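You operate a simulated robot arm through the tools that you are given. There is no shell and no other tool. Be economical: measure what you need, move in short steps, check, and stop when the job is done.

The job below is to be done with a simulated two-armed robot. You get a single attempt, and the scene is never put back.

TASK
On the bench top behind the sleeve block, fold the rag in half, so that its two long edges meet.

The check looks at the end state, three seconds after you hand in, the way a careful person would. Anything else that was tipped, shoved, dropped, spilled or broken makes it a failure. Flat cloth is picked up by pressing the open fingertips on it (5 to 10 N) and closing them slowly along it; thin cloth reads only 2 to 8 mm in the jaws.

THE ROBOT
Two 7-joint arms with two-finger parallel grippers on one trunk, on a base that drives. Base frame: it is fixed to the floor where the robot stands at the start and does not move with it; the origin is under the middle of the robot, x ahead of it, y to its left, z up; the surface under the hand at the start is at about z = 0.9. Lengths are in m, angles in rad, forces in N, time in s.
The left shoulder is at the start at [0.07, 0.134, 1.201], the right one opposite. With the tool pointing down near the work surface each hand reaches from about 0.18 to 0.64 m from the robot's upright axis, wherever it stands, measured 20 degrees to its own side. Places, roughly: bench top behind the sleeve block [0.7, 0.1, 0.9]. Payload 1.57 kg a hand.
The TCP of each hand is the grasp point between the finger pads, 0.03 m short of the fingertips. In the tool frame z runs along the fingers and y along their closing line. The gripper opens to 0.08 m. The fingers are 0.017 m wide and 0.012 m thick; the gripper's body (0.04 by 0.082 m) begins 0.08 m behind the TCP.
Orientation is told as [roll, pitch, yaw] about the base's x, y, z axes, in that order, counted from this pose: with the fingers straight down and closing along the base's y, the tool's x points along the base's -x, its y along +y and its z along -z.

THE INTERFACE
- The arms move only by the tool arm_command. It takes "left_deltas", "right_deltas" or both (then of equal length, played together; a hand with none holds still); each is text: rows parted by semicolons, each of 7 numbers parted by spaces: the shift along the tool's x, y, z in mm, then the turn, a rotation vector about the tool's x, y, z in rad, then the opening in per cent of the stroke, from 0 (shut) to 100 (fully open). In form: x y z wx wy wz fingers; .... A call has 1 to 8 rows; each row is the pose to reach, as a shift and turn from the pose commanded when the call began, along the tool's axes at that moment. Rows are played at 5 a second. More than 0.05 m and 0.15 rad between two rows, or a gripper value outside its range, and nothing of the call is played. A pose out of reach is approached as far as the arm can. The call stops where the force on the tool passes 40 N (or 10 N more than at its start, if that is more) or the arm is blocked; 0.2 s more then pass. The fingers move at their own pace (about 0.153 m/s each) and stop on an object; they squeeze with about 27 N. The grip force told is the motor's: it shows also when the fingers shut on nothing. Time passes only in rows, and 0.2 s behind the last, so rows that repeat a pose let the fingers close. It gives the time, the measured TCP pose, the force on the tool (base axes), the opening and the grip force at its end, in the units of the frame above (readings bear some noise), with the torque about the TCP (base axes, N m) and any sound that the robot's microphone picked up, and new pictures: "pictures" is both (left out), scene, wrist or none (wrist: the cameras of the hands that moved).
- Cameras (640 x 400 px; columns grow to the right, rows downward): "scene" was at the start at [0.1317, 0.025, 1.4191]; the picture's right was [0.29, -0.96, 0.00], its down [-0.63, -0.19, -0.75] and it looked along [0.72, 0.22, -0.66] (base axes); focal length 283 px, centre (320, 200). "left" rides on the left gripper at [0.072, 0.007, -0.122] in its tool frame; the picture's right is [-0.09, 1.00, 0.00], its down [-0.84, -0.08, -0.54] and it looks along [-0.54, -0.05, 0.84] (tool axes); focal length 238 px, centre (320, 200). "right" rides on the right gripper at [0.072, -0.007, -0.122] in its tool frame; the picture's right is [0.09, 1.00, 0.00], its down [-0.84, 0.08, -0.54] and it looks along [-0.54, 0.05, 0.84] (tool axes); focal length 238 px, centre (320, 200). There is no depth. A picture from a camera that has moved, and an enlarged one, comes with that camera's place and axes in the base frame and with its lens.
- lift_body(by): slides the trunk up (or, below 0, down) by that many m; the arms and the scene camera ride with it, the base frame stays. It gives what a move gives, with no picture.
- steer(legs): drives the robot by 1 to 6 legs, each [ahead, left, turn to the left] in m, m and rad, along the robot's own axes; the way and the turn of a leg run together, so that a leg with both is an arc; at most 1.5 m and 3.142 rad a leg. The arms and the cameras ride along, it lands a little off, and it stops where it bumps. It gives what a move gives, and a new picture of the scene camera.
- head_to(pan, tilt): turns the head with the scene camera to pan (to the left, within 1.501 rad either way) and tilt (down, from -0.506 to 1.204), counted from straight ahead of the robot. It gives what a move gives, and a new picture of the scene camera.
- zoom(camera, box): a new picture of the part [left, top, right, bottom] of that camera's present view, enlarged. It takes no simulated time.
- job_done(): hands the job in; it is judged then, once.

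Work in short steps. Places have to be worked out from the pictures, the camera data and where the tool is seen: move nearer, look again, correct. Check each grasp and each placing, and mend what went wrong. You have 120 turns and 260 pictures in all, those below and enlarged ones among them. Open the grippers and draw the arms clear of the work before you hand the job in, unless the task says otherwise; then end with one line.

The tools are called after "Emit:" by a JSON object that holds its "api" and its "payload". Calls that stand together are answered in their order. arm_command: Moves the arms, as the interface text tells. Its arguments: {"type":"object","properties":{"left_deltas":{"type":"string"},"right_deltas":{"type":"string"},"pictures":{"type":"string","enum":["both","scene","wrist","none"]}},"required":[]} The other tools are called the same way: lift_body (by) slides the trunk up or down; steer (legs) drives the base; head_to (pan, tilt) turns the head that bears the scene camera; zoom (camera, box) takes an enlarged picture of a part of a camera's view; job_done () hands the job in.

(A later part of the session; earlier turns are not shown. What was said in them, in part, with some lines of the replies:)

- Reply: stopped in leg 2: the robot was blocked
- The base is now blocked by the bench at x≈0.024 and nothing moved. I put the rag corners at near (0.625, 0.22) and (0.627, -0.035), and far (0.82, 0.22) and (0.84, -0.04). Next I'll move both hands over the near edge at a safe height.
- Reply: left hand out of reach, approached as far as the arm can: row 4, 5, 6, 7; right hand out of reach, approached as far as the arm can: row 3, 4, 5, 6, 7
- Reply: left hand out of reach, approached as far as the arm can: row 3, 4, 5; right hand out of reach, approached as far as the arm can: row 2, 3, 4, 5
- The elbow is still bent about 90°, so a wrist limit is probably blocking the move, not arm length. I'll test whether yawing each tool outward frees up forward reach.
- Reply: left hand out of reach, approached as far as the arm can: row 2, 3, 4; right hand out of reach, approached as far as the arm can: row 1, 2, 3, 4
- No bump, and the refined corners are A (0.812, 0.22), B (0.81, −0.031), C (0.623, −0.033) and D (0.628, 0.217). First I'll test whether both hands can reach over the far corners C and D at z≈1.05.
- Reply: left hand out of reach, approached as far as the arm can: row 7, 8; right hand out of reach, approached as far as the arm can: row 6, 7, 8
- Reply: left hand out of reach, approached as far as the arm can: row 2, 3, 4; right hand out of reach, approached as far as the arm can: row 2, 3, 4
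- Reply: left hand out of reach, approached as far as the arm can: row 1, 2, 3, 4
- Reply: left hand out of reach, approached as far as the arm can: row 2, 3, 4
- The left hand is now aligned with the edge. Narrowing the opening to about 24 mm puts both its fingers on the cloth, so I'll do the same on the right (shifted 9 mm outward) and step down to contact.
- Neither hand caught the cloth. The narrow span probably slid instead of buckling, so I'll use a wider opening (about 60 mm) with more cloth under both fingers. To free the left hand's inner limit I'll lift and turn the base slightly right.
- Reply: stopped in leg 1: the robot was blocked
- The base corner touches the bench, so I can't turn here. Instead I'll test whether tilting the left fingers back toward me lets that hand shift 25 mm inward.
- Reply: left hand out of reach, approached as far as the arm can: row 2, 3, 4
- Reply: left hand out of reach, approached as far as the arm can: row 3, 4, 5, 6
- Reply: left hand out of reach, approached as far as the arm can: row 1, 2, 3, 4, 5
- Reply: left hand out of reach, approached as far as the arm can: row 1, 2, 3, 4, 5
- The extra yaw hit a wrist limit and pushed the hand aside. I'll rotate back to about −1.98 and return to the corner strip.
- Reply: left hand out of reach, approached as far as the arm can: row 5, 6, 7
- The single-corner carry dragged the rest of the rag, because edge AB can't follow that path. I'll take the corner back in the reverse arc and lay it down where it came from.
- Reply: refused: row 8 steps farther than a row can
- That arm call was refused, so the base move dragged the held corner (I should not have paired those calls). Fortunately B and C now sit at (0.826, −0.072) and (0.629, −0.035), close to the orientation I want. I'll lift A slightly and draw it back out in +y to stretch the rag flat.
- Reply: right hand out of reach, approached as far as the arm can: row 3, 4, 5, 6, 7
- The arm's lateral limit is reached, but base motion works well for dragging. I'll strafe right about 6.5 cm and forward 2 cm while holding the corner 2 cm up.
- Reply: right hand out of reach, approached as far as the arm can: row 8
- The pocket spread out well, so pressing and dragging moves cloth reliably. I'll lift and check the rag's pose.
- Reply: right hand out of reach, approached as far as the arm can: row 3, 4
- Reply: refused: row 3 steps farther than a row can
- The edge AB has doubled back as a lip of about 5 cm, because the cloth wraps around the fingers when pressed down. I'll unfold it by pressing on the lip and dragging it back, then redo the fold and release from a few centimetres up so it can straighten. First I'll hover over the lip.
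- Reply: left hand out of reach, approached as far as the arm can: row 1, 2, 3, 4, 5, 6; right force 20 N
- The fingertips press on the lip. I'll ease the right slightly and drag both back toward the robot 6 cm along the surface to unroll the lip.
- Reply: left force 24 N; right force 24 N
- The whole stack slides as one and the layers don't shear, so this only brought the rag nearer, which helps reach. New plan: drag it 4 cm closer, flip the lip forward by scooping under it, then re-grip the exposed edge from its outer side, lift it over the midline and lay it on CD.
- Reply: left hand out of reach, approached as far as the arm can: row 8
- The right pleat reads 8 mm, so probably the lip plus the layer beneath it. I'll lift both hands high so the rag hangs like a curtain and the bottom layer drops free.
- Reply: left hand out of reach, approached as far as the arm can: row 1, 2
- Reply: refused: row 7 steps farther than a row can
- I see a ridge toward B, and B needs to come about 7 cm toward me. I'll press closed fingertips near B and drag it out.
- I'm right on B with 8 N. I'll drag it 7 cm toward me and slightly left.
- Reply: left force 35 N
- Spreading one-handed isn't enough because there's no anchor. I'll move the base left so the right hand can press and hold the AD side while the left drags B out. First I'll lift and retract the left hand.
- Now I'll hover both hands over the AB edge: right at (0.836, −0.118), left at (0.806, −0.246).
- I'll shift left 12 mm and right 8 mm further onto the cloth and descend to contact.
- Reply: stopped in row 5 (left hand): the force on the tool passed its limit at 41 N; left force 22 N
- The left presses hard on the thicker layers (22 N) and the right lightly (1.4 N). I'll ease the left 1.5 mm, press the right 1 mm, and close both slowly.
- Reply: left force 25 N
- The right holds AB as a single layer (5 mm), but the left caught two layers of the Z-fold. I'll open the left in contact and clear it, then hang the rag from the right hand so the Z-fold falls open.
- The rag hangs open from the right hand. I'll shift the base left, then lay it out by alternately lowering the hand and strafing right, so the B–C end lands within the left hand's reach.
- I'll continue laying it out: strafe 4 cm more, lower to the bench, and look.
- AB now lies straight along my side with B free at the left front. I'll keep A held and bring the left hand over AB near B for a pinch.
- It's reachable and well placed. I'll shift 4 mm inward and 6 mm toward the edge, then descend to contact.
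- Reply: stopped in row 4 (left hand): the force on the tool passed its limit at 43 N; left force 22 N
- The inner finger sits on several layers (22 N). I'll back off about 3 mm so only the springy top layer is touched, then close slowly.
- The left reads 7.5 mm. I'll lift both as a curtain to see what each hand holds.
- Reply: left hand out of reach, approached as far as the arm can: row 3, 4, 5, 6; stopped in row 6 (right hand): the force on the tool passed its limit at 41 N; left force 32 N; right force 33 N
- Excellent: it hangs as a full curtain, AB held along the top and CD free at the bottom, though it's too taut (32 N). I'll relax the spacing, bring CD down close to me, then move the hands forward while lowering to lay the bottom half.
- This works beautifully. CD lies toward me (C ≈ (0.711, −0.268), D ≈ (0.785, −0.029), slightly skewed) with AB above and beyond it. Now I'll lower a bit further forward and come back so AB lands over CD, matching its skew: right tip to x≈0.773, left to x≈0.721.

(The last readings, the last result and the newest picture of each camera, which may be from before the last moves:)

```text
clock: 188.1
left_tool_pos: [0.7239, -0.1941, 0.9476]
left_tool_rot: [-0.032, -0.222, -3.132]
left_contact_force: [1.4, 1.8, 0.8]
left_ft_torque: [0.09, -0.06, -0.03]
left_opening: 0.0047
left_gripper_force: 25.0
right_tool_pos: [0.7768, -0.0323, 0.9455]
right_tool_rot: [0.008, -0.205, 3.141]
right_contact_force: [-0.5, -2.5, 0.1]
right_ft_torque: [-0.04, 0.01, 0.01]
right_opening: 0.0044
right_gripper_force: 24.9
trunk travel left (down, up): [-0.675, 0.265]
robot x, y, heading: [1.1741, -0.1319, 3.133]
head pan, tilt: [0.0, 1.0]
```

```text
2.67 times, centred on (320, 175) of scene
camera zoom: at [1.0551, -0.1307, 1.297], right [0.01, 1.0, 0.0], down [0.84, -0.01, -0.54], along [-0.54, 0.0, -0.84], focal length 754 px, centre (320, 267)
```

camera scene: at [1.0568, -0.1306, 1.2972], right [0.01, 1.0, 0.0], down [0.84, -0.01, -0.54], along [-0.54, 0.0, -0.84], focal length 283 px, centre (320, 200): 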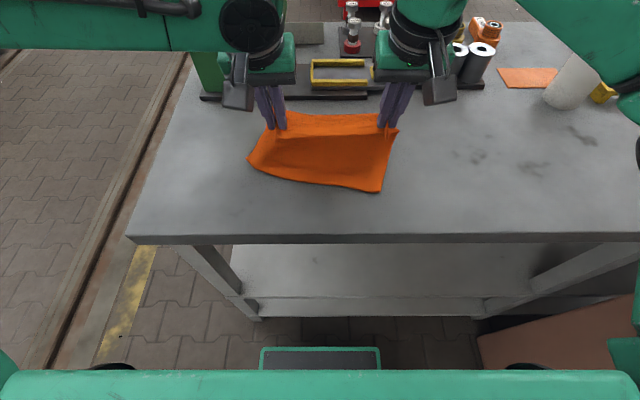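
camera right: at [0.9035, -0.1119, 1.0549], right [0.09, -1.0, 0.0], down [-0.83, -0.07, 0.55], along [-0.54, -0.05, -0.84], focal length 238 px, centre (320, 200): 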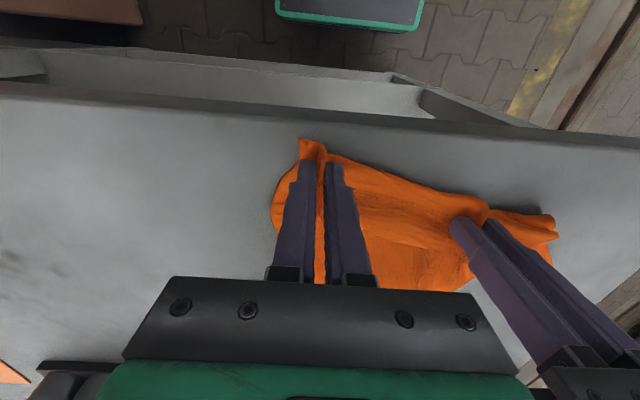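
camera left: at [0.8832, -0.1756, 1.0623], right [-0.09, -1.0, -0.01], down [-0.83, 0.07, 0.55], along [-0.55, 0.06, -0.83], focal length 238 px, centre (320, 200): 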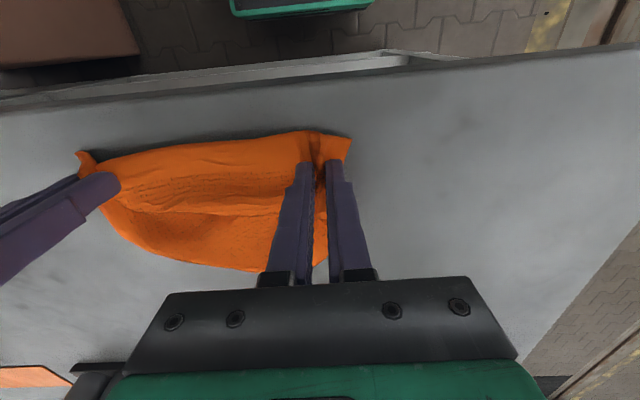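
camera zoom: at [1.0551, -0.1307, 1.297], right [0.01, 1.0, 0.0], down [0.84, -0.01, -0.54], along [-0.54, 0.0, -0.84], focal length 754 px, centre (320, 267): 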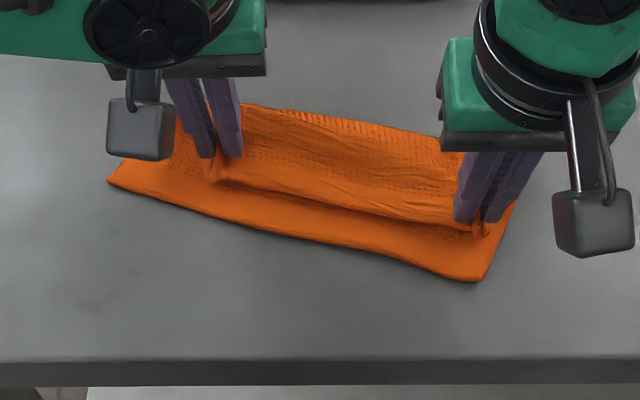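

AB is right over the bottom layer, short of CD by about 32 mm on the right and 15–18 mm on the left. I'll pull both back by those amounts and lower slightly.

Emit:
{"api": "arm_command", "payload": {"left_deltas": "5 0 0 0 0 0 0; 10 0 0 0 0 0 0; 15 0 1 0 0 0 0; 19 0 2 0 0 0 0; 19 0 2 0 0 0 0", "right_deltas": "9 0 -1 0 0 0 0; 18 0 -2 0 0 0 0; 27 0 -2 0 0 0 0; 35 0 -1 0 0 0 0; 35 0 -1 0 0 0 0", "pictures": "none"}}

Emit:
{"api": "zoom", "payload": {"camera": "scene", "box": [200, 100, 440, 250]}}

```text
clock: 189.3
left_tool_pos: [0.743, -0.1933, 0.9432]
left_tool_rot: [-0.031, -0.222, -3.132]
left_contact_force: [1.2, 4.7, 1.3]
left_ft_torque: [0.15, -0.05, -0.03]
left_opening: 0.0048
left_gripper_force: 24.9
right_tool_pos: [0.8101, -0.0328, 0.9394]
right_tool_rot: [0.01, -0.205, 3.14]
right_contact_force: [-2.0, -4.4, 1.1]
right_ft_torque: [-0.14, 0.07, 0.05]
right_opening: 0.0043
right_gripper_force: 24.8
trunk travel left (down, up): [-0.675, 0.265]
robot x, y, heading: [1.174, -0.1345, 3.137]
head pan, tilt: [0.0, 1.0]
```

```text
2.67 times, centred on (320, 175) of scene
camera zoom: at [1.0559, -0.1307, 1.2971], right [0.01, 1.0, 0.0], down [0.84, -0.01, -0.54], along [-0.54, 0.0, -0.84], focal length 754 px, centre (320, 267)
```

zoom: 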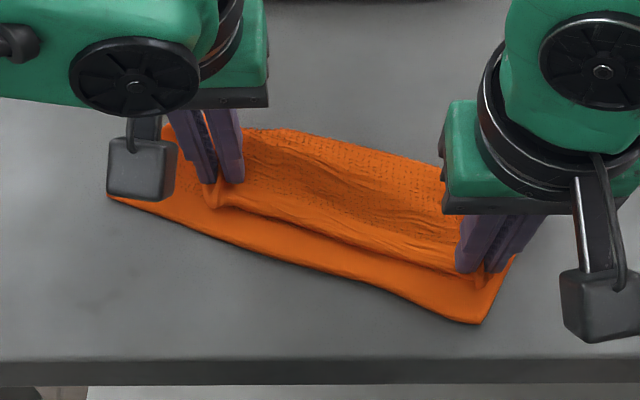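

The bottom slid along because I pulled back at low height with no slack. I'll raise the hands to peel the fold up, come back while high, and then lower straight down so AB gains on CD.

Emit:
{"api": "arm_command", "payload": {"left_deltas": "-26 0 -25 0 0 0 0; -41 0 -53 0 0 0 0; -16 0 -63 0 0 0 0; 3 0 -46 0 0 0 0; 14 0 -23 0 0 0 0; 20 0 -4 0 0 0 0; 20 0 0 0 0 0 0", "right_deltas": "-26 0 -25 0 0 0 0; -41 0 -53 0 0 0 0; -13 0 -64 0 0 0 0; 11 0 -48 0 0 0 0; 25 0 -26 0 0 0 0; 33 0 -7 0 0 0 0; 34 0 -2 0 0 0 0", "pictures": "none"}}

Emit:
{"api": "zoom", "payload": {"camera": "scene", "box": [200, 100, 440, 250]}}

```text
clock: 190.9
left_tool_pos: [0.7623, -0.191, 0.9393]
left_tool_rot: [-0.031, -0.224, -3.133]
left_contact_force: [3.0, 6.6, 3.8]
left_ft_torque: [0.21, -0.13, -0.12]
left_opening: 0.005
left_gripper_force: 24.8
right_tool_pos: [0.8459, -0.0344, 0.9374]
right_tool_rot: [0.008, -0.205, 3.139]
right_contact_force: [-4.1, -6.7, 0.8]
right_ft_torque: [-0.21, 0.13, 0.06]
right_opening: 0.0048
right_gripper_force: 24.6
trunk travel left (down, up): [-0.675, 0.265]
robot x, y, heading: [1.1735, -0.1298, 3.133]
head pan, tilt: [0.0, 1.0]
```

```text
2.67 times, centred on (320, 175) of scene
camera zoom: at [1.0566, -0.1307, 1.2973], right [0.01, 1.0, 0.0], down [0.84, -0.01, -0.54], along [-0.54, 0.0, -0.84], focal length 754 px, centre (320, 267)
```

zoom: 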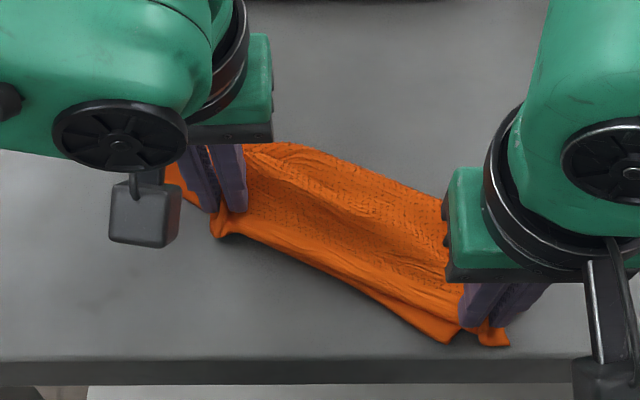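

AB now meets the CD edge along its length. I'll open both slowly with very light contact so the pleats relax outward, and then lift straight up.

Emit:
{"api": "arm_command", "payload": {"left_deltas": "0 0 -1 0 0 0 10; 0 0 -1 0 0 0 20; 0 0 -1 0 0 0 35; 0 0 -1 0 0 0 50; 0 0 -10 0 0 0 60; 0 0 -40 0 0 0 60; 0 10 -80 0 0.1 0 60; 0 35 -110 0 0.2 0 60", "right_deltas": "0 0 0 0 0 0 10; 0 0 0 0 0 0 20; 0 0 0 0 0 0 35; 0 0 0 0 0 0 50; 0 0 -10 0 0 0 60; 0 0 -40 0 0 0 60; 0 -10 -80 0 0.1 0 60; 0 -35 -110 0 0.2 0 60", "pictures": "none"}}

Emit:
{"api": "zoom", "payload": {"camera": "scene", "box": [160, 90, 480, 290]}}

```text
clock: 192.7
left_tool_pos: [0.7892, -0.2284, 1.0439]
left_tool_rot: [-0.029, -0.022, -3.142]
left_contact_force: [0.2, 0.0, 1.0]
left_ft_torque: [-0.05, -0.04, 0.0]
left_opening: 0.0478
left_gripper_force: 0.2
right_tool_pos: [0.8675, 0.0034, 1.0438]
right_tool_rot: [0.009, -0.003, -3.142]
right_contact_force: [-0.7, 0.2, -1.0]
right_ft_torque: [0.0, 0.0, 0.02]
right_opening: 0.0479
right_gripper_force: 0.1
trunk travel left (down, up): [-0.675, 0.265]
robot x, y, heading: [1.1766, -0.13, 3.137]
head pan, tilt: [0.0, 1.0]
```

```text
2.00 times, centred on (320, 190) of scene
camera zoom: at [1.0573, -0.1303, 1.2972], right [0.01, 1.0, 0.0], down [0.84, -0.01, -0.54], along [-0.54, 0.0, -0.84], focal length 565 px, centre (320, 220)
```

zoom: 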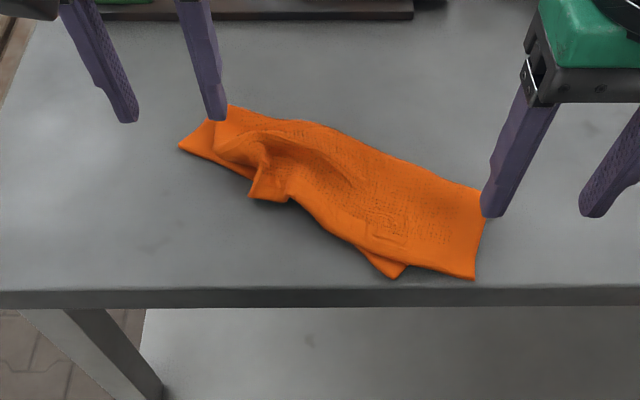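

It's folded with AB over CD, but the top layer is shifted about 6 cm to the right along the edge, with a wrinkle near B. I'll align the base with the rag's edge, re-pinch both top corners, lift, shift left using the base, and lay it down again.

Emit:
{"api": "steer", "payload": {"legs": [[-0.01, 0.135, 0.0], [0.0, 0.0, -0.415], [0.035, 0.0, 0.0]]}}

Emit:
{"api": "zoom", "payload": {"camera": "scene", "box": [160, 90, 480, 290]}}

```text
clock: 195.7
left_tool_pos: [0.7614, -0.1877, 1.0453]
left_tool_rot: [-0.031, -0.026, 2.737]
left_contact_force: [0.0, 0.2, 0.1]
left_ft_torque: [-0.03, 0.05, 0.03]
left_opening: 0.0479
left_gripper_force: 0.0
right_tool_pos: [0.9247, -0.0059, 1.044]
right_tool_rot: [0.008, -0.01, 2.732]
right_contact_force: [0.9, -0.2, -0.6]
right_ft_torque: [-0.01, 0.05, 0.02]
right_opening: 0.0479
right_gripper_force: 0.0
trunk travel left (down, up): [-0.675, 0.265]
robot x, y, heading: [1.1518, -0.2462, 2.73]
head pan, tilt: [0.0, 1.0]
camera scene: at [1.0468, -0.204, 1.2976], right [0.4, 0.92, 0.0], down [0.77, -0.34, -0.54], along [-0.5, 0.22, -0.84], focal length 283 px, centre (320, 200)
```

scene: 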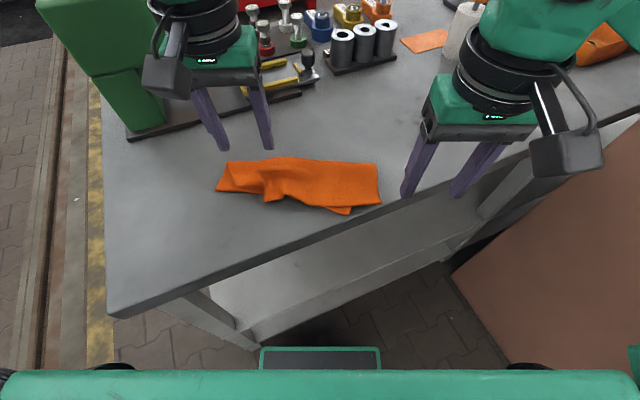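

```text
2.00 times, centred on (320, 190) of scene
camera zoom: at [1.0468, -0.204, 1.2976], right [0.4, 0.92, 0.0], down [0.77, -0.34, -0.54], along [-0.5, 0.22, -0.84], focal length 565 px, centre (320, 220)
```

zoom: 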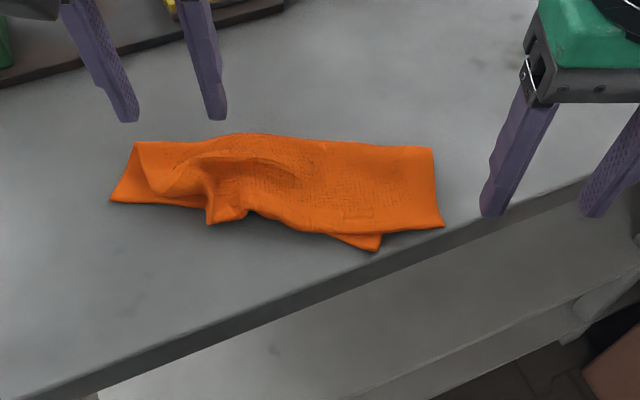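

Now it's clear: B's end has a standing ridge, and the top layer needs pulling left about 6–10 cm. I'll straddle the ridge near B with the left jaws just above the bench, without pressing, and close on the ridge only.

Emit:
{"api": "arm_command", "payload": {"left_deltas": "-5 -31 20 -0.01 0.01 0 55; -5 -31 55 -0.031 0.026 0 55; -5 -31 90 -0.031 0.026 0 55; -5 -31 104 -0.031 0.026 0 55; -5 -31 104 -0.031 0.026 0 55", "pictures": "wrist"}}

```text
clock: 196.9
left_tool_pos: [0.7669, -0.1526, 0.9412]
left_tool_rot: [0.001, 0.002, 2.736]
left_contact_force: [0.5, 0.2, 5.2]
left_ft_torque: [-0.17, 0.05, 0.04]
left_opening: 0.0441
left_gripper_force: 0.1
right_tool_pos: [0.9213, -0.0054, 1.0434]
right_tool_rot: [0.005, -0.005, 2.734]
right_contact_force: [-0.6, -0.4, 0.2]
right_ft_torque: [0.0, 0.02, -0.01]
right_opening: 0.0483
right_gripper_force: 0.1
trunk travel left (down, up): [-0.675, 0.265]
robot x, y, heading: [1.152, -0.2503, 2.73]
head pan, tilt: [0.0, 1.0]
camera left: at [0.8299, -0.1874, 1.0632], right [-0.48, -0.88, 0.0], down [-0.74, 0.4, 0.54], along [-0.48, 0.26, -0.84], focal length 238 px, centre (320, 200)
```

left: 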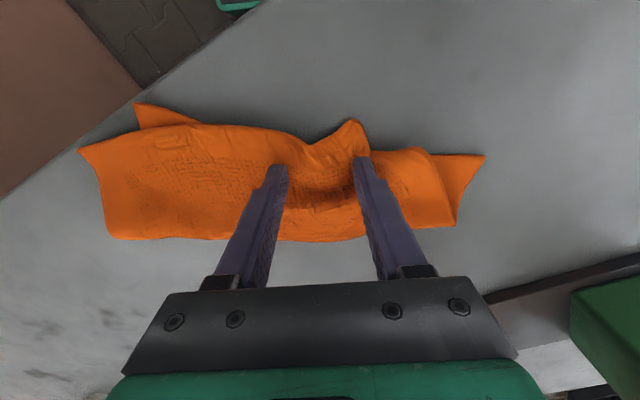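

B's flap is between columns 310 and 370. I'll raise 4 mm, shift 14 mm outward and 8 mm toward the edge, then close on it.

Emit:
{"api": "arm_command", "payload": {"left_deltas": "0 0 -8 0 0 0 60; 8 14 -8 0 0 0 60; 8 14 -3 0 0 0 60; 8 14 -2 0 0 0 45; 8 14 -2 0 0 0 30; 8 14 -2 0 0 0 15; 8 14 -2 0 0 0 0; 8 14 -2 0 0 0 0", "pictures": "wrist"}}

```text
clock: 198.7
left_tool_pos: [0.7673, -0.1673, 0.9435]
left_tool_rot: [0.003, 0.005, 2.736]
left_contact_force: [-0.3, -0.3, 2.1]
left_ft_torque: [-0.09, 0.01, -0.01]
left_opening: 0.0041
left_gripper_force: 24.3
right_tool_pos: [0.9224, -0.0051, 1.0424]
right_tool_rot: [0.008, -0.005, 2.735]
right_contact_force: [0.2, -0.4, -1.2]
right_ft_torque: [-0.01, -0.03, -0.03]
right_opening: 0.0482
right_gripper_force: 0.2
trunk travel left (down, up): [-0.675, 0.265]
robot x, y, heading: [1.1524, -0.2527, 2.73]
head pan, tilt: [0.0, 1.0]
camera left: at [0.8305, -0.2021, 1.0655], right [-0.48, -0.88, 0.0], down [-0.74, 0.4, 0.54], along [-0.47, 0.26, -0.84], focal length 238 px, centre (320, 200)
```

left: 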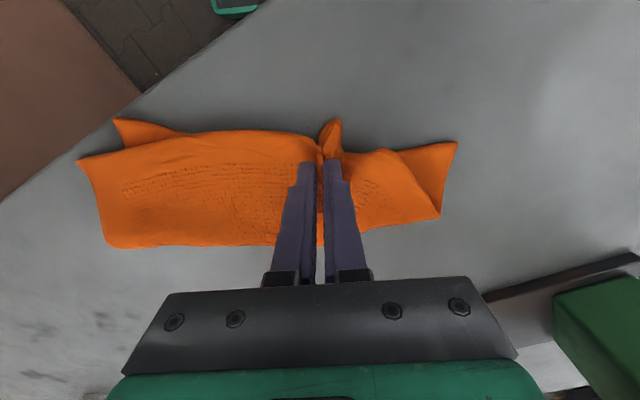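

Gripped B as a single layer (4.1 mm). I'll lift it 2–3 cm and draw it left about 9 cm, slightly forward, toward C.

Emit:
{"api": "arm_command", "payload": {"left_deltas": "0 0 -20 0 0 0 0; -4 22 -28 0 0 0 0; -8 45 -28 0 0 0 0; -12 68 -28 0 0 0 0; -16 88 -25 0 0 0 0; -16 90 -10 0 0 0 0; -16 90 -10 0 0 0 0", "pictures": "none"}}

Emit:
{"api": "zoom", "payload": {"camera": "scene", "box": [160, 90, 480, 290]}}

```text
clock: 200.3
left_tool_pos: [0.7159, -0.2434, 0.9527]
left_tool_rot: [0.001, 0.004, 2.737]
left_contact_force: [-0.9, -0.3, 0.2]
left_ft_torque: [-0.01, 0.03, -0.02]
left_opening: 0.0039
left_gripper_force: 24.9
right_tool_pos: [0.9214, -0.0064, 1.0433]
right_tool_rot: [0.006, -0.007, 2.735]
right_contact_force: [0.1, 0.7, 0.0]
right_ft_torque: [-0.02, 0.02, -0.03]
right_opening: 0.0481
right_gripper_force: 0.0
trunk travel left (down, up): [-0.675, 0.265]
robot x, y, heading: [1.1515, -0.2529, 2.728]
head pan, tilt: [0.0, 1.0]
```

```text
2.00 times, centred on (320, 190) of scene
camera zoom: at [1.043, -0.2021, 1.2971], right [0.4, 0.92, 0.0], down [0.77, -0.34, -0.54], along [-0.49, 0.22, -0.84], focal length 565 px, centre (320, 220)
```

zoom: 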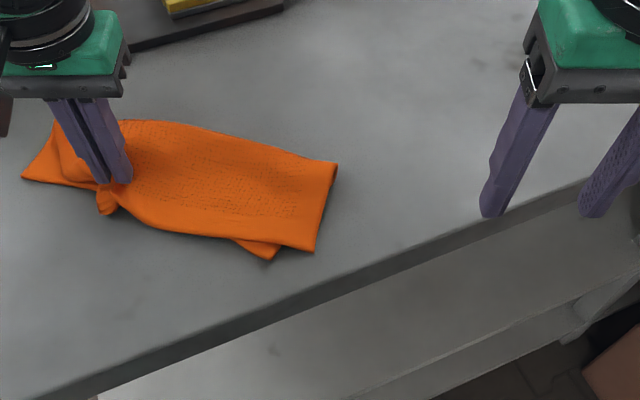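

The whole stack came along, though the wrinkle has smoothed. To rotate the top relative to the bottom I need both corners lifted together. I'll set B down, spread it, and shift the base left so both hands straddle the AB edge.

Emit:
{"api": "arm_command", "payload": {"left_deltas": "0 0 8 0 0 0 0; 0 0 9 0 0 0 20; 0 0 9 0 0 0 45; 0 0 9 0 0 0 70; 0 0 -10 0 0 0 70; 0 0 -50 0 0 0 70; 0 0 -70 0 0 0 70", "pictures": "none"}}

Emit:
{"api": "steer", "payload": {"legs": [[-0.03, 0.0, 0.0], [0.0, 0.095, 0.0]]}}

Emit:
{"api": "zoom", "payload": {"camera": "scene", "box": [160, 90, 480, 290]}}

```text
clock: 201.9
left_tool_pos: [0.7172, -0.2469, 1.0253]
left_tool_rot: [0.001, 0.003, 2.738]
left_contact_force: [0.7, 0.4, 0.0]
left_ft_torque: [0.01, -0.01, 0.04]
left_opening: 0.0558
left_gripper_force: 0.1
right_tool_pos: [0.9209, -0.0054, 1.0432]
right_tool_rot: [0.006, -0.005, 2.736]
right_contact_force: [0.1, -0.8, 0.0]
right_ft_torque: [-0.01, 0.01, 0.0]
right_opening: 0.048
right_gripper_force: 0.1
trunk travel left (down, up): [-0.675, 0.265]
robot x, y, heading: [1.1486, -0.2521, 2.73]
head pan, tilt: [0.0, 1.0]
```

```text
clock: 203.5
left_tool_pos: [0.7074, -0.343, 1.0251]
left_tool_rot: [0.0, 0.002, 2.738]
left_contact_force: [0.2, 0.0, -0.3]
left_ft_torque: [0.02, -0.03, -0.01]
left_opening: 0.056
left_gripper_force: 0.1
right_tool_pos: [0.9102, -0.1034, 1.0424]
right_tool_rot: [0.008, -0.004, 2.737]
right_contact_force: [0.7, 0.2, 0.1]
right_ft_torque: [0.02, -0.01, 0.0]
right_opening: 0.0478
right_gripper_force: 0.1
trunk travel left (down, up): [-0.675, 0.265]
robot x, y, heading: [1.1399, -0.3463, 2.734]
head pan, tilt: [0.0, 1.0]
camera scene: at [1.0328, -0.2992, 1.2972], right [0.4, 0.92, 0.0], down [0.77, -0.34, -0.54], along [-0.5, 0.22, -0.84], focal length 283 px, centre (320, 200)
```

scene: 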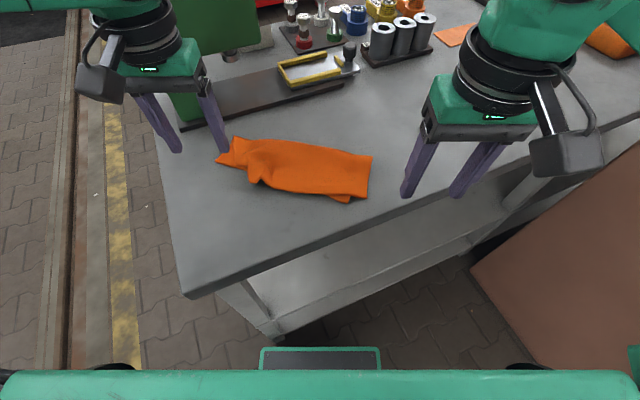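

```text
2.00 times, centred on (320, 190) of scene
camera zoom: at [1.0328, -0.2992, 1.2972], right [0.4, 0.92, 0.0], down [0.77, -0.34, -0.54], along [-0.5, 0.22, -0.84], focal length 565 px, centre (320, 220)
```

zoom: 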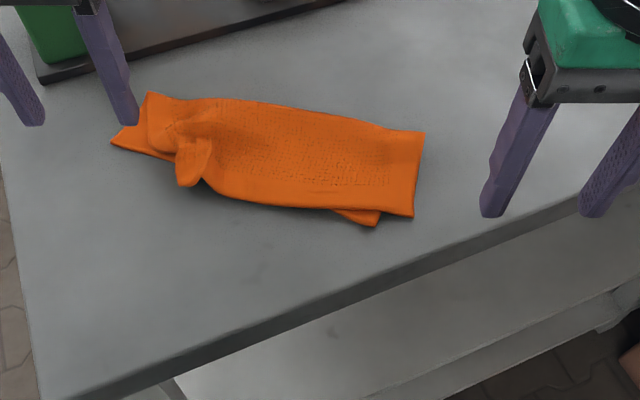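

Alignment is much better: A–D is offset only about 3.5 cm, and B has a standing flap. I'll hover the left hand around B's flap and the right over the A overhang.

Emit:
{"api": "arm_command", "payload": {"left_deltas": "-6 -16 5 0 0 0 75; -11 -31 10 0 0 0 75; -17 -47 25 0 0 0 75; -22 -62 45 0 0 0 75; -22 -62 60 0 0 0 75; -22 -62 60 0 0 0 75", "right_deltas": "-20 17 10 0 0 0 38; -40 34 25 0 0 0 38; -60 50 45 0 0 0 38; -80 66 65 0 0 0 38; -85 70 87 0 0 0 38; -85 70 87 0 0 0 38", "pictures": "wrist"}}

```text
clock: 204.9
left_tool_pos: [0.71, -0.2782, 0.9618]
left_tool_rot: [0.001, 0.004, 2.734]
left_contact_force: [0.2, 0.4, 0.4]
left_ft_torque: [-0.03, 0.0, 0.05]
left_opening: 0.0601
left_gripper_force: 0.0
right_tool_pos: [0.8028, -0.1331, 0.9557]
right_tool_rot: [0.005, -0.005, 2.738]
right_contact_force: [-0.5, 0.5, 0.7]
right_ft_torque: [-0.02, 0.03, 0.04]
right_opening: 0.0303
right_gripper_force: 0.1
trunk travel left (down, up): [-0.675, 0.265]
robot x, y, heading: [1.1413, -0.3512, 2.729]
head pan, tilt: [0.0, 1.0]
camera right: at [0.8714, -0.1545, 1.0766], right [-0.31, -0.95, 0.01], down [-0.8, 0.26, 0.55], along [-0.52, 0.16, -0.84], focal length 238 px, centre (320, 200)
camera left: at [0.7737, -0.3122, 1.0844], right [-0.48, -0.88, 0.0], down [-0.74, 0.4, 0.54], along [-0.47, 0.26, -0.84], focal length 238 px, centre (320, 200)
```

right: 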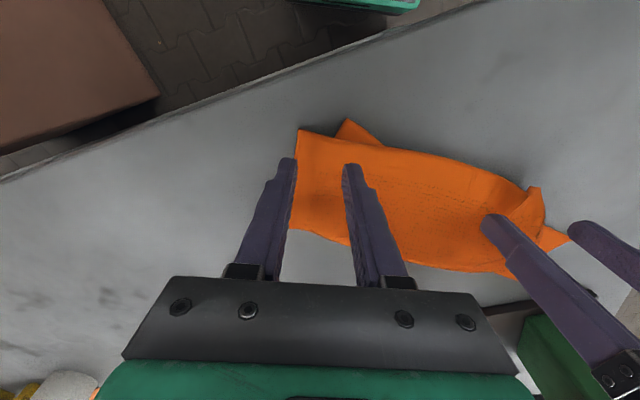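
left: 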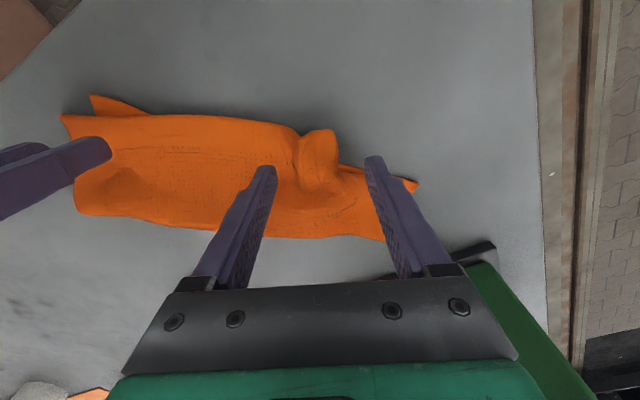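

The left straddles the flap perfectly. I'll lower the left to just above the bench and the right (shifted 7 mm inward) to light contact.

Emit:
{"api": "arm_command", "payload": {"left_deltas": "0 0 10 0 0 0 75; 0 0 17 0 0 0 75; 0 0 20 0 0 0 70; 0 0 20 0 0 0 55; 0 0 20 0 0 0 40; 0 0 20 0 0 0 20; 0 0 20 0 0 0 0; 0 0 20 0 0 0 0", "right_deltas": "0 7 8 0 0 0 42; 0 7 14 0 0 0 42; 0 7 18 0 0 0 42; 0 7 19.5 0 0 0 34; 0 7 19.5 0 0 0 26; 0 7 19.5 0 0 0 18; 0 7 19.5 0 0 0 8; 0 7 19.5 0 0 0 0", "pictures": "wrist"}}

```text
clock: 206.7
left_tool_pos: [0.7112, -0.2774, 0.9445]
left_tool_rot: [0.001, 0.002, 2.737]
left_contact_force: [1.7, 3.8, -0.8]
left_ft_torque: [0.13, -0.04, -0.02]
left_opening: 0.0063
left_gripper_force: 26.2
right_tool_pos: [0.7998, -0.1398, 0.9367]
right_tool_rot: [0.008, -0.005, 2.738]
right_contact_force: [-2.2, -3.8, 4.3]
right_ft_torque: [-0.12, 0.12, 0.05]
right_opening: 0.0048
right_gripper_force: 25.1
trunk travel left (down, up): [-0.675, 0.265]
robot x, y, heading: [1.1363, -0.3471, 2.732]
head pan, tilt: [0.0, 1.0]
camera right: at [0.869, -0.1614, 1.0583], right [-0.31, -0.95, 0.01], down [-0.79, 0.26, 0.55], along [-0.52, 0.16, -0.84], focal length 238 px, centre (320, 200)
camera left: at [0.7748, -0.313, 1.0665], right [-0.48, -0.88, 0.0], down [-0.74, 0.4, 0.54], along [-0.47, 0.26, -0.84], focal length 238 px, centre (320, 200)
```

right: 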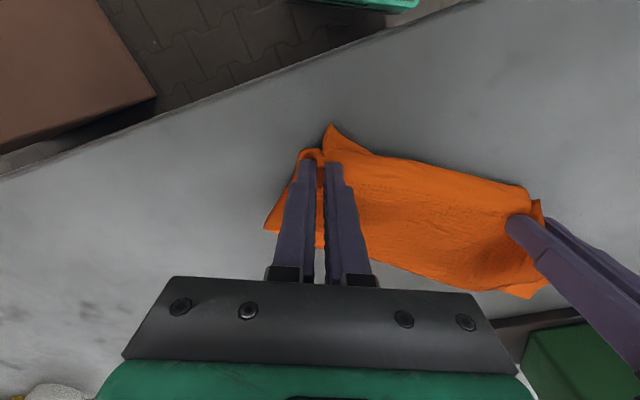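
left: 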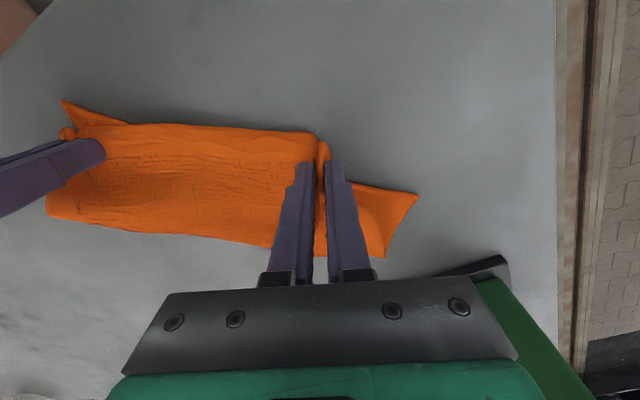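

Both are gripped. I'll lift them 6 cm to peel the top layer up, shift left 3.4 cm with the base, and lower with the left slightly forward and the right slightly back to match CD's line.

Emit:
{"api": "arm_command", "payload": {"left_deltas": "-4 0 -22 0 0 0 0; -8 0 -44 0 0 0 0; -10 0 -62 0 0 0 0; -10 0 -62 0 0 0 0", "right_deltas": "-4 0 -22 0 0 0 0; -8 0 -44 0 0 0 0; -10 0 -62 0 0 0 0; -10 0 -62 0 0 0 0", "pictures": "none"}}

Emit:
{"api": "steer", "payload": {"legs": [[0.0, 0.034, 0.0]]}}

Emit:
{"api": "arm_command", "payload": {"left_deltas": "-12 0 20 0 0 0 0; -20 0 40 0 0 0 0; -22 0 56 0 0 0 0; -22 0 60 0 0 0 0; -22 0 60 0 0 0 0", "right_deltas": "4 0 20 0 0 0 0; 12 0 40 0 0 0 0; 18 0 56 0 0 0 0; 18 0 59 0 0 0 0; 18 0 59 0 0 0 0", "pictures": "none"}}

Emit:
{"api": "zoom", "payload": {"camera": "scene", "box": [160, 90, 480, 290]}}

```text
clock: 207.7
left_tool_pos: [0.7033, -0.2749, 1.0049]
left_tool_rot: [0.002, 0.004, 2.738]
left_contact_force: [1.7, 2.7, -0.7]
left_ft_torque: [0.1, -0.02, -0.09]
left_opening: 0.0064
left_gripper_force: 26.3
right_tool_pos: [0.7901, -0.1349, 1.0008]
right_tool_rot: [0.007, -0.006, 2.735]
right_contact_force: [-1.7, -3.1, -0.2]
right_ft_torque: [-0.11, 0.06, 0.05]
right_opening: 0.0042
right_gripper_force: 25.2
trunk travel left (down, up): [-0.675, 0.265]
robot x, y, heading: [1.1409, -0.3477, 2.729]
head pan, tilt: [0.0, 1.0]
```

```text
clock: 208.5
left_tool_pos: [0.69, -0.3013, 1.0054]
left_tool_rot: [0.004, 0.005, 2.735]
left_contact_force: [0.5, 3.3, -0.3]
left_ft_torque: [0.03, -0.04, -0.04]
left_opening: 0.006
left_gripper_force: 25.7
right_tool_pos: [0.7788, -0.1618, 0.9981]
right_tool_rot: [0.011, -0.007, 2.735]
right_contact_force: [-1.3, -4.0, 0.4]
right_ft_torque: [-0.15, 0.09, 0.04]
right_opening: 0.0044
right_gripper_force: 25.1
trunk travel left (down, up): [-0.675, 0.265]
robot x, y, heading: [1.1289, -0.376, 2.731]
head pan, tilt: [0.0, 1.0]
camera scene: at [1.0202, -0.3258, 1.2971], right [0.4, 0.92, 0.0], down [0.77, -0.34, -0.54], along [-0.5, 0.21, -0.84], focal length 283 px, centre (320, 200)
```

scene: 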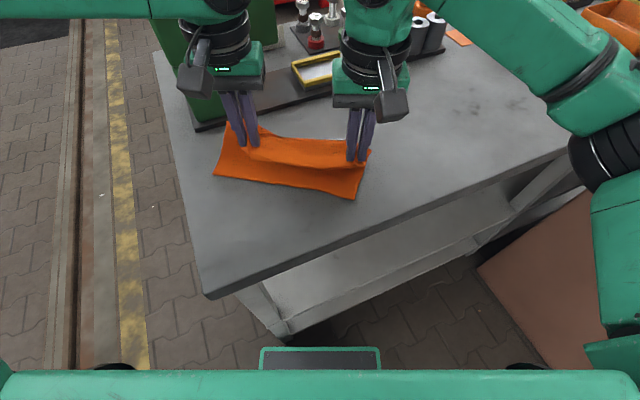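

```text
clock: 209.7
left_tool_pos: [0.6683, -0.2945, 0.9455]
left_tool_rot: [0.002, 0.004, 2.736]
left_contact_force: [6.4, 7.5, 1.3]
left_ft_torque: [0.27, -0.19, -0.03]
left_opening: 0.0065
left_gripper_force: 26.0
right_tool_pos: [0.7935, -0.1715, 0.9396]
right_tool_rot: [0.008, -0.005, 2.736]
right_contact_force: [-7.1, -7.4, 0.4]
right_ft_torque: [-0.23, 0.17, 0.06]
right_opening: 0.0043
right_gripper_force: 25.4
trunk travel left (down, up): [-0.675, 0.265]
robot x, y, heading: [1.1278, -0.3755, 2.729]
head pan, tilt: [0.0, 1.0]
```

```text
2.00 times, centred on (320, 190) of scene
camera zoom: at [1.0187, -0.3299, 1.2971], right [0.4, 0.92, 0.0], down [0.77, -0.34, -0.54], along [-0.49, 0.22, -0.84], focal length 565 px, centre (320, 220)
```

zoom: 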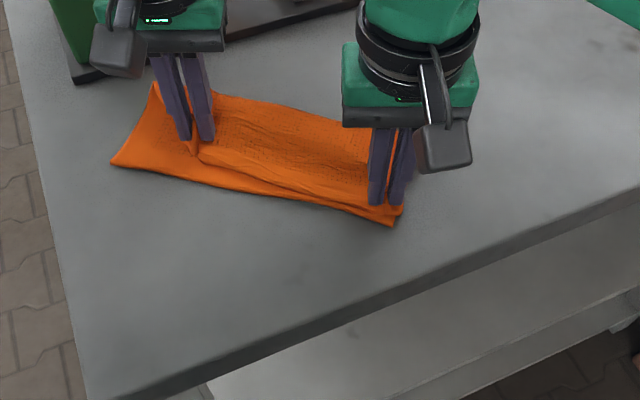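

Very good: A sits at D and AB lies along CD. I'll bring the left back 15 mm toward the CD line, then open both gently so the pleats spread, and lift off.

Emit:
{"api": "arm_command", "payload": {"left_deltas": "7 0 0 0 0 0 0; 15 2 1 0 0 0 0; 15 2 3 0 0 0 15; 15 2 3 0 0 0 30; 15 2 3 0 0 0 50; 15 2 3 0 0 0 75; 15 2 -10 0 0 0 75; 15 2 -50 0 0 0 75", "right_deltas": "0 0 0 0 0 0 0; 0 0 1 0 0 0 0; 0 0 1 0 0 0 10; 0 0 1 0 0 0 25; 0 0 1 0 0 0 40; 0 0 1 0 0 0 50; 0 0 -10 0 0 0 50; 0 0 -50 0 0 0 50", "pictures": "none"}}

Emit:
{"api": "arm_command", "payload": {"left_deltas": "20 20 -30 0 0 0 75; 20 60 -50 0 0 0 75; 20 90 -50 0 0 0 75", "right_deltas": "20 -20 -30 0 0 0 50; 20 -60 -50 0 0 0 50; 20 -90 -50 0 0 0 50", "pictures": "none"}}

Emit:
{"api": "zoom", "payload": {"camera": "scene", "box": [160, 90, 480, 290]}}

```text
clock: 211.5
left_tool_pos: [0.6839, -0.3002, 0.9964]
left_tool_rot: [0.001, 0.003, 2.735]
left_contact_force: [0.4, 0.1, 0.7]
left_ft_torque: [0.04, 0.02, 0.01]
left_opening: 0.0598
left_gripper_force: 0.0
right_tool_pos: [0.7934, -0.1733, 0.9888]
right_tool_rot: [0.008, -0.007, 2.734]
right_contact_force: [0.1, 0.0, 0.2]
right_ft_torque: [0.0, 0.01, 0.0]
right_opening: 0.0402
right_gripper_force: 0.1
trunk travel left (down, up): [-0.675, 0.265]
robot x, y, heading: [1.1262, -0.3778, 2.728]
head pan, tilt: [0.0, 1.0]
```

```text
clock: 212.3
left_tool_pos: [0.6627, -0.3943, 1.0461]
left_tool_rot: [0.002, 0.003, 2.736]
left_contact_force: [0.3, 0.1, -0.1]
left_ft_torque: [0.0, 0.0, -0.01]
left_opening: 0.06
left_gripper_force: 0.1
right_tool_pos: [0.8488, -0.0994, 1.0366]
right_tool_rot: [0.007, -0.006, 2.733]
right_contact_force: [0.0, -0.3, -0.5]
right_ft_torque: [-0.02, 0.02, 0.01]
right_opening: 0.0398
right_gripper_force: 0.1
trunk travel left (down, up): [-0.675, 0.265]
robot x, y, heading: [1.1271, -0.3779, 2.728]
head pan, tilt: [0.0, 1.0]
```

```text
2.00 times, centred on (320, 190) of scene
camera zoom: at [1.0181, -0.3295, 1.297], right [0.4, 0.92, 0.0], down [0.77, -0.34, -0.54], along [-0.49, 0.22, -0.84], focal length 565 px, centre (320, 220)
```

zoom: 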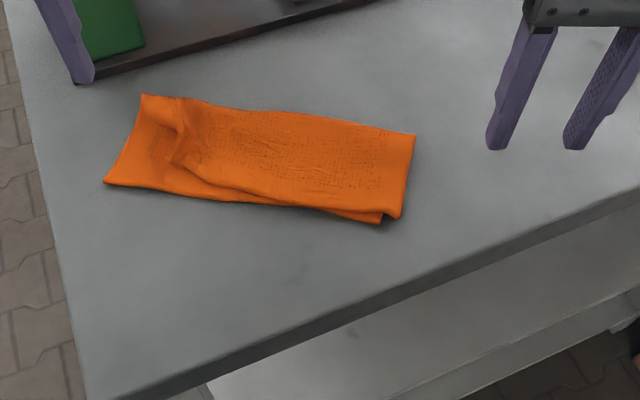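

Nearly there: the right half is well aligned, and only B's corner on the left is still tucked. I'll zoom in on it.

Emit:
{"api": "zoom", "payload": {"camera": "scene", "box": [200, 125, 312, 205]}}

```text
5.00 times, centred on (256, 165) of scene
camera zoom: at [1.0181, -0.3295, 1.297], right [0.4, 0.92, 0.0], down [0.77, -0.34, -0.54], along [-0.49, 0.22, -0.84], focal length 1413 px, centre (640, 375)
```

zoom: 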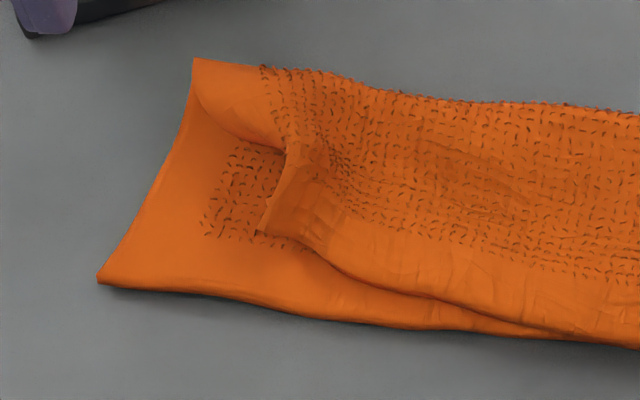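

B's corner is curled in and needs to come about 5.5 cm left and 2 cm toward me. I'll anchor the right part with the right hand pressing lightly, and bring the left jaws around the curl at B.

Emit:
{"api": "arm_command", "payload": {"left_deltas": "-10 -40 10 0 0 0 70; -20 -82 25 0 0 0 70; -20 -82 60 0 0 0 70; -20 -82 88 0 0 0 70; -20 -82 101 0 0 0 70; -20 -82 101 0 0 0 70; -20 -82 101 0 0 0 70", "right_deltas": "-18 31 5 0 0 0 50; -36 62 20 0 0 0 50; -53 93 45 0 0 0 50; -53 93 80 0 0 0 50; -53 93 95 0 0 0 50; -53 93 98 0 0 0 50; -53 93 99.5 0 0 0 50", "pictures": "wrist"}}

```text
clock: 213.9
left_tool_pos: [0.6802, -0.3097, 0.9425]
left_tool_rot: [0.001, 0.004, 2.736]
left_contact_force: [-0.1, 0.7, 0.5]
left_ft_torque: [-0.01, 0.0, 0.0]
left_opening: 0.0561
left_gripper_force: 0.0
right_tool_pos: [0.7622, -0.1619, 0.9409]
right_tool_rot: [0.007, -0.004, 2.734]
right_contact_force: [-0.7, 0.4, -0.2]
right_ft_torque: [0.0, 0.01, 0.0]
right_opening: 0.0397
right_gripper_force: 0.0
trunk travel left (down, up): [-0.675, 0.265]
robot x, y, heading: [1.1294, -0.3779, 2.727]
head pan, tilt: [0.0, 1.0]
camera right: at [0.8308, -0.1833, 1.0617], right [-0.31, -0.95, 0.01], down [-0.8, 0.26, 0.55], along [-0.52, 0.16, -0.84], focal length 238 px, centre (320, 200)
camera left: at [0.7433, -0.3448, 1.0657], right [-0.48, -0.88, 0.0], down [-0.74, 0.4, 0.54], along [-0.47, 0.26, -0.84], focal length 238 px, centre (320, 200)
5 turns are left
```

right: 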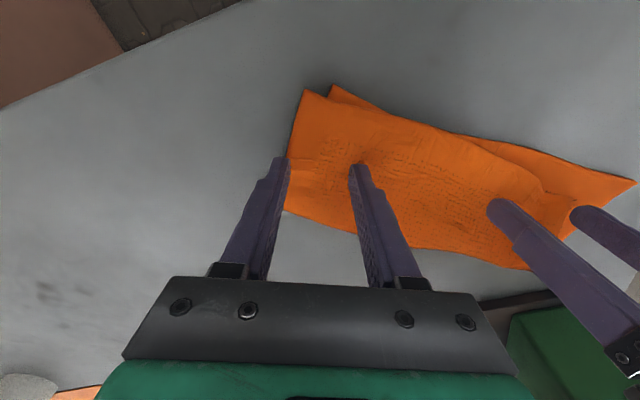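
left: 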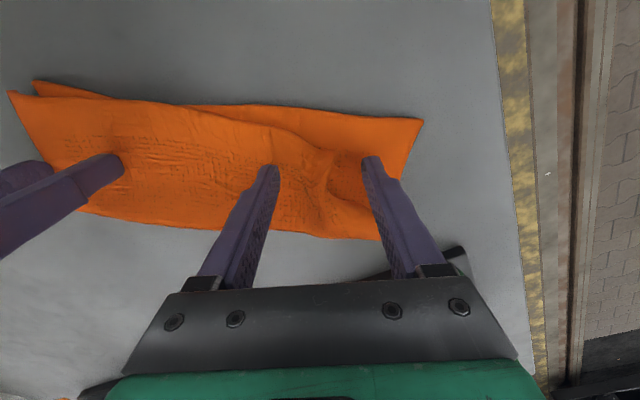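

With 5 turns left, I'll do this in one go: press the right as anchor, close the left on B's curl, lift slightly, pull it left and toward me, spread, release and look.

Emit:
{"api": "arm_command", "payload": {"left_deltas": "2 4 0 0 0 0 60; 2 4 0 0 0 0 45; 2 4 0 0 0 0 30; 2 4 0 0 0 0 15; 2 4 0 0 0 0 0; 2 4 0 0 0 0 0", "right_deltas": "0 0 3 0 0 0 50; 0 0 4 0 0 0 50; 0 0 4.5 0 0 0 50; 0 0 4.5 0 0 0 50; 0 0 4.5 0 0 0 50; 0 0 4.5 0 0 0 50", "pictures": "none"}}

Emit:
{"api": "arm_command", "payload": {"left_deltas": "0 0 -10 0 0 0 0; 5 20 -14 0 0 0 0; 10 40 -12 0 0 0 0; 12 44 1 0 0 0 0; 12 44 3 0 0 0 20; 12 44 3 0 0 0 45; 12 44 3 0 0 0 75; 12 44 -40 0 0 0 75", "pictures": "wrist"}}

Emit:
{"api": "zoom", "payload": {"camera": "scene", "box": [160, 90, 480, 290]}}

```text
clock: 215.3
left_tool_pos: [0.6796, -0.3153, 0.9428]
left_tool_rot: [0.001, 0.004, 2.736]
left_contact_force: [0.7, 1.2, -0.1]
left_ft_torque: [0.05, 0.02, -0.05]
left_opening: 0.0062
left_gripper_force: 26.0
right_tool_pos: [0.7626, -0.1613, 0.938]
right_tool_rot: [0.006, -0.006, 2.735]
right_contact_force: [-0.3, -0.3, 2.9]
right_ft_torque: [0.01, 0.03, -0.01]
right_opening: 0.0391
right_gripper_force: 0.0
trunk travel left (down, up): [-0.675, 0.265]
robot x, y, heading: [1.127, -0.3774, 2.731]
head pan, tilt: [0.0, 1.0]
```

```text
clock: 217.1
left_tool_pos: [0.6727, -0.3616, 0.9833]
left_tool_rot: [0.004, 0.002, 2.737]
left_contact_force: [0.5, -0.4, 0.5]
left_ft_torque: [0.0, 0.02, -0.02]
left_opening: 0.0599
left_gripper_force: 0.0
right_tool_pos: [0.7631, -0.1623, 0.9368]
right_tool_rot: [0.009, -0.006, 2.735]
right_contact_force: [-0.2, -0.6, 2.4]
right_ft_torque: [-0.04, 0.04, 0.01]
right_opening: 0.0399
right_gripper_force: 0.1
trunk travel left (down, up): [-0.675, 0.265]
robot x, y, heading: [1.1255, -0.3751, 2.725]
head pan, tilt: [0.0, 1.0]
camera left: at [0.7367, -0.3961, 1.1059], right [-0.48, -0.88, 0.0], down [-0.74, 0.4, 0.54], along [-0.48, 0.26, -0.84], focal length 238 px, centre (320, 200)
```

left: 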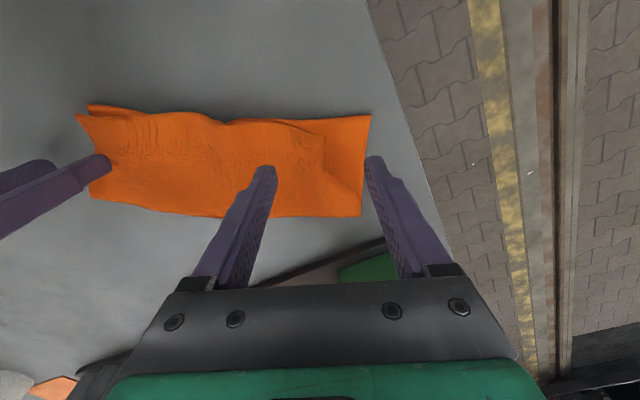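

```text
2.00 times, centred on (320, 190) of scene
camera zoom: at [1.0201, -0.3297, 1.2972], right [0.4, 0.92, 0.0], down [0.77, -0.34, -0.54], along [-0.5, 0.22, -0.84], focal length 565 px, centre (320, 220)
4 turns are left
```

zoom: 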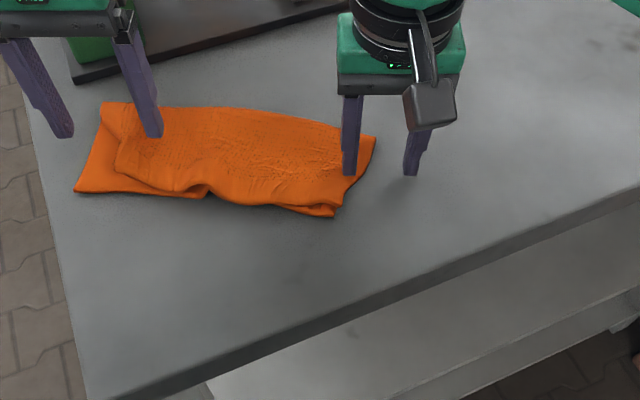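

B now lies almost on C and the long edges meet along the length. I'll press both hands lightly on the folded stack and carry it back toward its original place behind the sleeve block by driving the base about 27 cm in +y.

Emit:
{"api": "arm_command", "payload": {"left_deltas": "0 -20 0 0 0 0 75; 0 -40 0 0 0 0 75; 0 -40 25 0 0 0 75; 0 -40 40 0 0 0 75; 0 -40 44 0 0 0 75; 0 -40 46 0 0 0 75; 0 -40 46 0 0 0 75", "right_deltas": "0 0 0 0 0 0 50; 0 0 0.5 0 0 0 50; 0 0 0.8 0 0 0 50; 0 0 0.8 0 0 0 50; 0 0 0.8 0 0 0 50; 0 0 0.8 0 0 0 50; 0 0 0.8 0 0 0 50", "pictures": "none"}}

Emit:
{"api": "steer", "payload": {"legs": [[0.033, -0.083, 0.0], [0.033, -0.083, 0.0], [0.032, -0.083, 0.0]]}}

Emit:
{"api": "zoom", "payload": {"camera": "scene", "box": [160, 90, 480, 290]}}

```text
clock: 218.7
left_tool_pos: [0.6892, -0.325, 0.9402]
left_tool_rot: [0.003, 0.001, 2.736]
left_contact_force: [-1.5, 1.4, 8.2]
left_ft_torque: [-0.16, 0.19, -0.06]
left_opening: 0.0598
left_gripper_force: 0.0
right_tool_pos: [0.7637, -0.1618, 0.9363]
right_tool_rot: [0.01, -0.005, 2.734]
right_contact_force: [-1.8, 0.2, 4.3]
right_ft_torque: [-0.1, 0.09, -0.01]
right_opening: 0.0401
right_gripper_force: 0.1
trunk travel left (down, up): [-0.675, 0.265]
robot x, y, heading: [1.1293, -0.3802, 2.728]
head pan, tilt: [0.0, 1.0]
```

```text
clock: 221.2
left_tool_pos: [0.6966, -0.0643, 0.9393]
left_tool_rot: [0.003, 0.0, 2.739]
left_contact_force: [-0.7, -1.7, 8.8]
left_ft_torque: [-0.3, 0.15, 0.03]
left_opening: 0.0611
left_gripper_force: 0.5
right_tool_pos: [0.7698, 0.097, 0.9343]
right_tool_rot: [0.009, -0.005, 2.736]
right_contact_force: [0.5, -1.7, 4.6]
right_ft_torque: [-0.13, 0.05, -0.02]
right_opening: 0.041
right_gripper_force: 0.7
trunk travel left (down, up): [-0.675, 0.265]
robot x, y, heading: [1.138, -0.1186, 2.729]
head pan, tilt: [0.0, 1.0]
camera scene: at [1.0265, -0.0686, 1.2973], right [0.4, 0.92, 0.0], down [0.77, -0.34, -0.54], along [-0.5, 0.22, -0.84], focal length 283 px, centre (320, 200)
```

scene: 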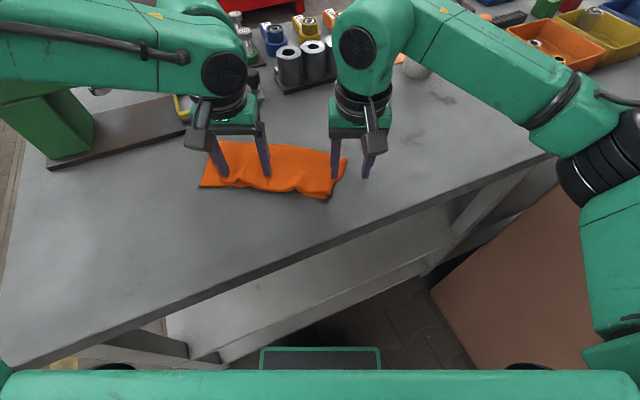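

```text
2.00 times, centred on (320, 190) of scene
camera zoom: at [1.0265, -0.0686, 1.2973], right [0.4, 0.92, 0.0], down [0.77, -0.34, -0.54], along [-0.5, 0.22, -0.84], focal length 565 px, centre (320, 220)
3 turns are left
```

zoom: 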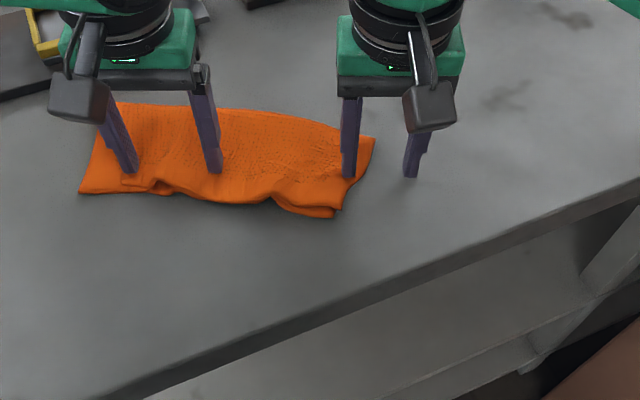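

The stack travelled intact and now lies behind the sleeve block. I'll lift both hands straight up, clear of the rag.

Emit:
{"api": "arm_command", "payload": {"left_deltas": "0 0 -15 0 0 0 75; 0 0 -50 0 0 0 75; 0 20 -85 0 0 0 75; 0 50 -115 0 0 0 75; 0 80 -140 0 0 0 75; 0 100 -150 0 0 0 75; 0 100 -150 0 0 0 75", "right_deltas": "0 0 -15 0 0 0 50; 0 0 -50 0 0 0 50; 5 -5 -85 0 0 0 50; 10 -10 -115 0 0 0 50; 15 -15 -140 0 0 0 50; 20 -20 -150 0 0 0 50; 20 -20 -150 0 0 0 50", "pictures": "none"}}

Emit:
{"api": "zoom", "payload": {"camera": "scene", "box": [160, 90, 480, 290]}}

```text
clock: 222.8
left_tool_pos: [0.6549, -0.1534, 1.0897]
left_tool_rot: [0.002, 0.003, 2.738]
left_contact_force: [1.1, 0.3, 0.0]
left_ft_torque: [0.02, 0.0, 0.0]
left_opening: 0.06
left_gripper_force: 0.0
right_tool_pos: [0.7964, 0.1102, 1.0859]
right_tool_rot: [0.009, -0.003, 2.737]
right_contact_force: [-0.3, 0.1, -0.4]
right_ft_torque: [0.0, 0.0, 0.01]
right_opening: 0.04
right_gripper_force: 0.0
trunk travel left (down, up): [-0.675, 0.265]
robot x, y, heading: [1.1326, -0.1191, 2.732]
head pan, tilt: [0.0, 1.0]
```

```text
2.00 times, centred on (320, 190) of scene
camera zoom: at [1.0244, -0.068, 1.297], right [0.4, 0.92, 0.0], down [0.77, -0.34, -0.54], along [-0.49, 0.22, -0.84], focal length 565 px, centre (320, 220)
2 turns are left
```

zoom: 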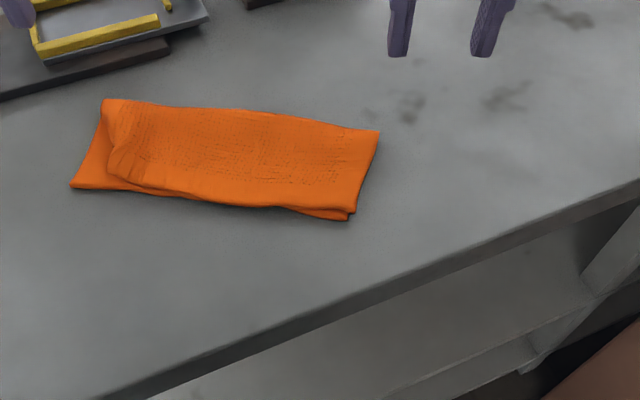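

The rag lies folded in half and flat, with the long edges together along their length. Only a short offset of a few centimetres remains at one corner. Both grippers are open and clear, so I'm handing in.

Emit:
{"api": "job_done", "payload": {}}

```text
The job is handed in.
```

The rag is folded in half with its two long edges together, lying on the bench top roughly behind the sleeve block; the top corner at one end stops about 3 cm short, and the folded rag sits a little nearer the vise and at a slight angle compared with where it started.
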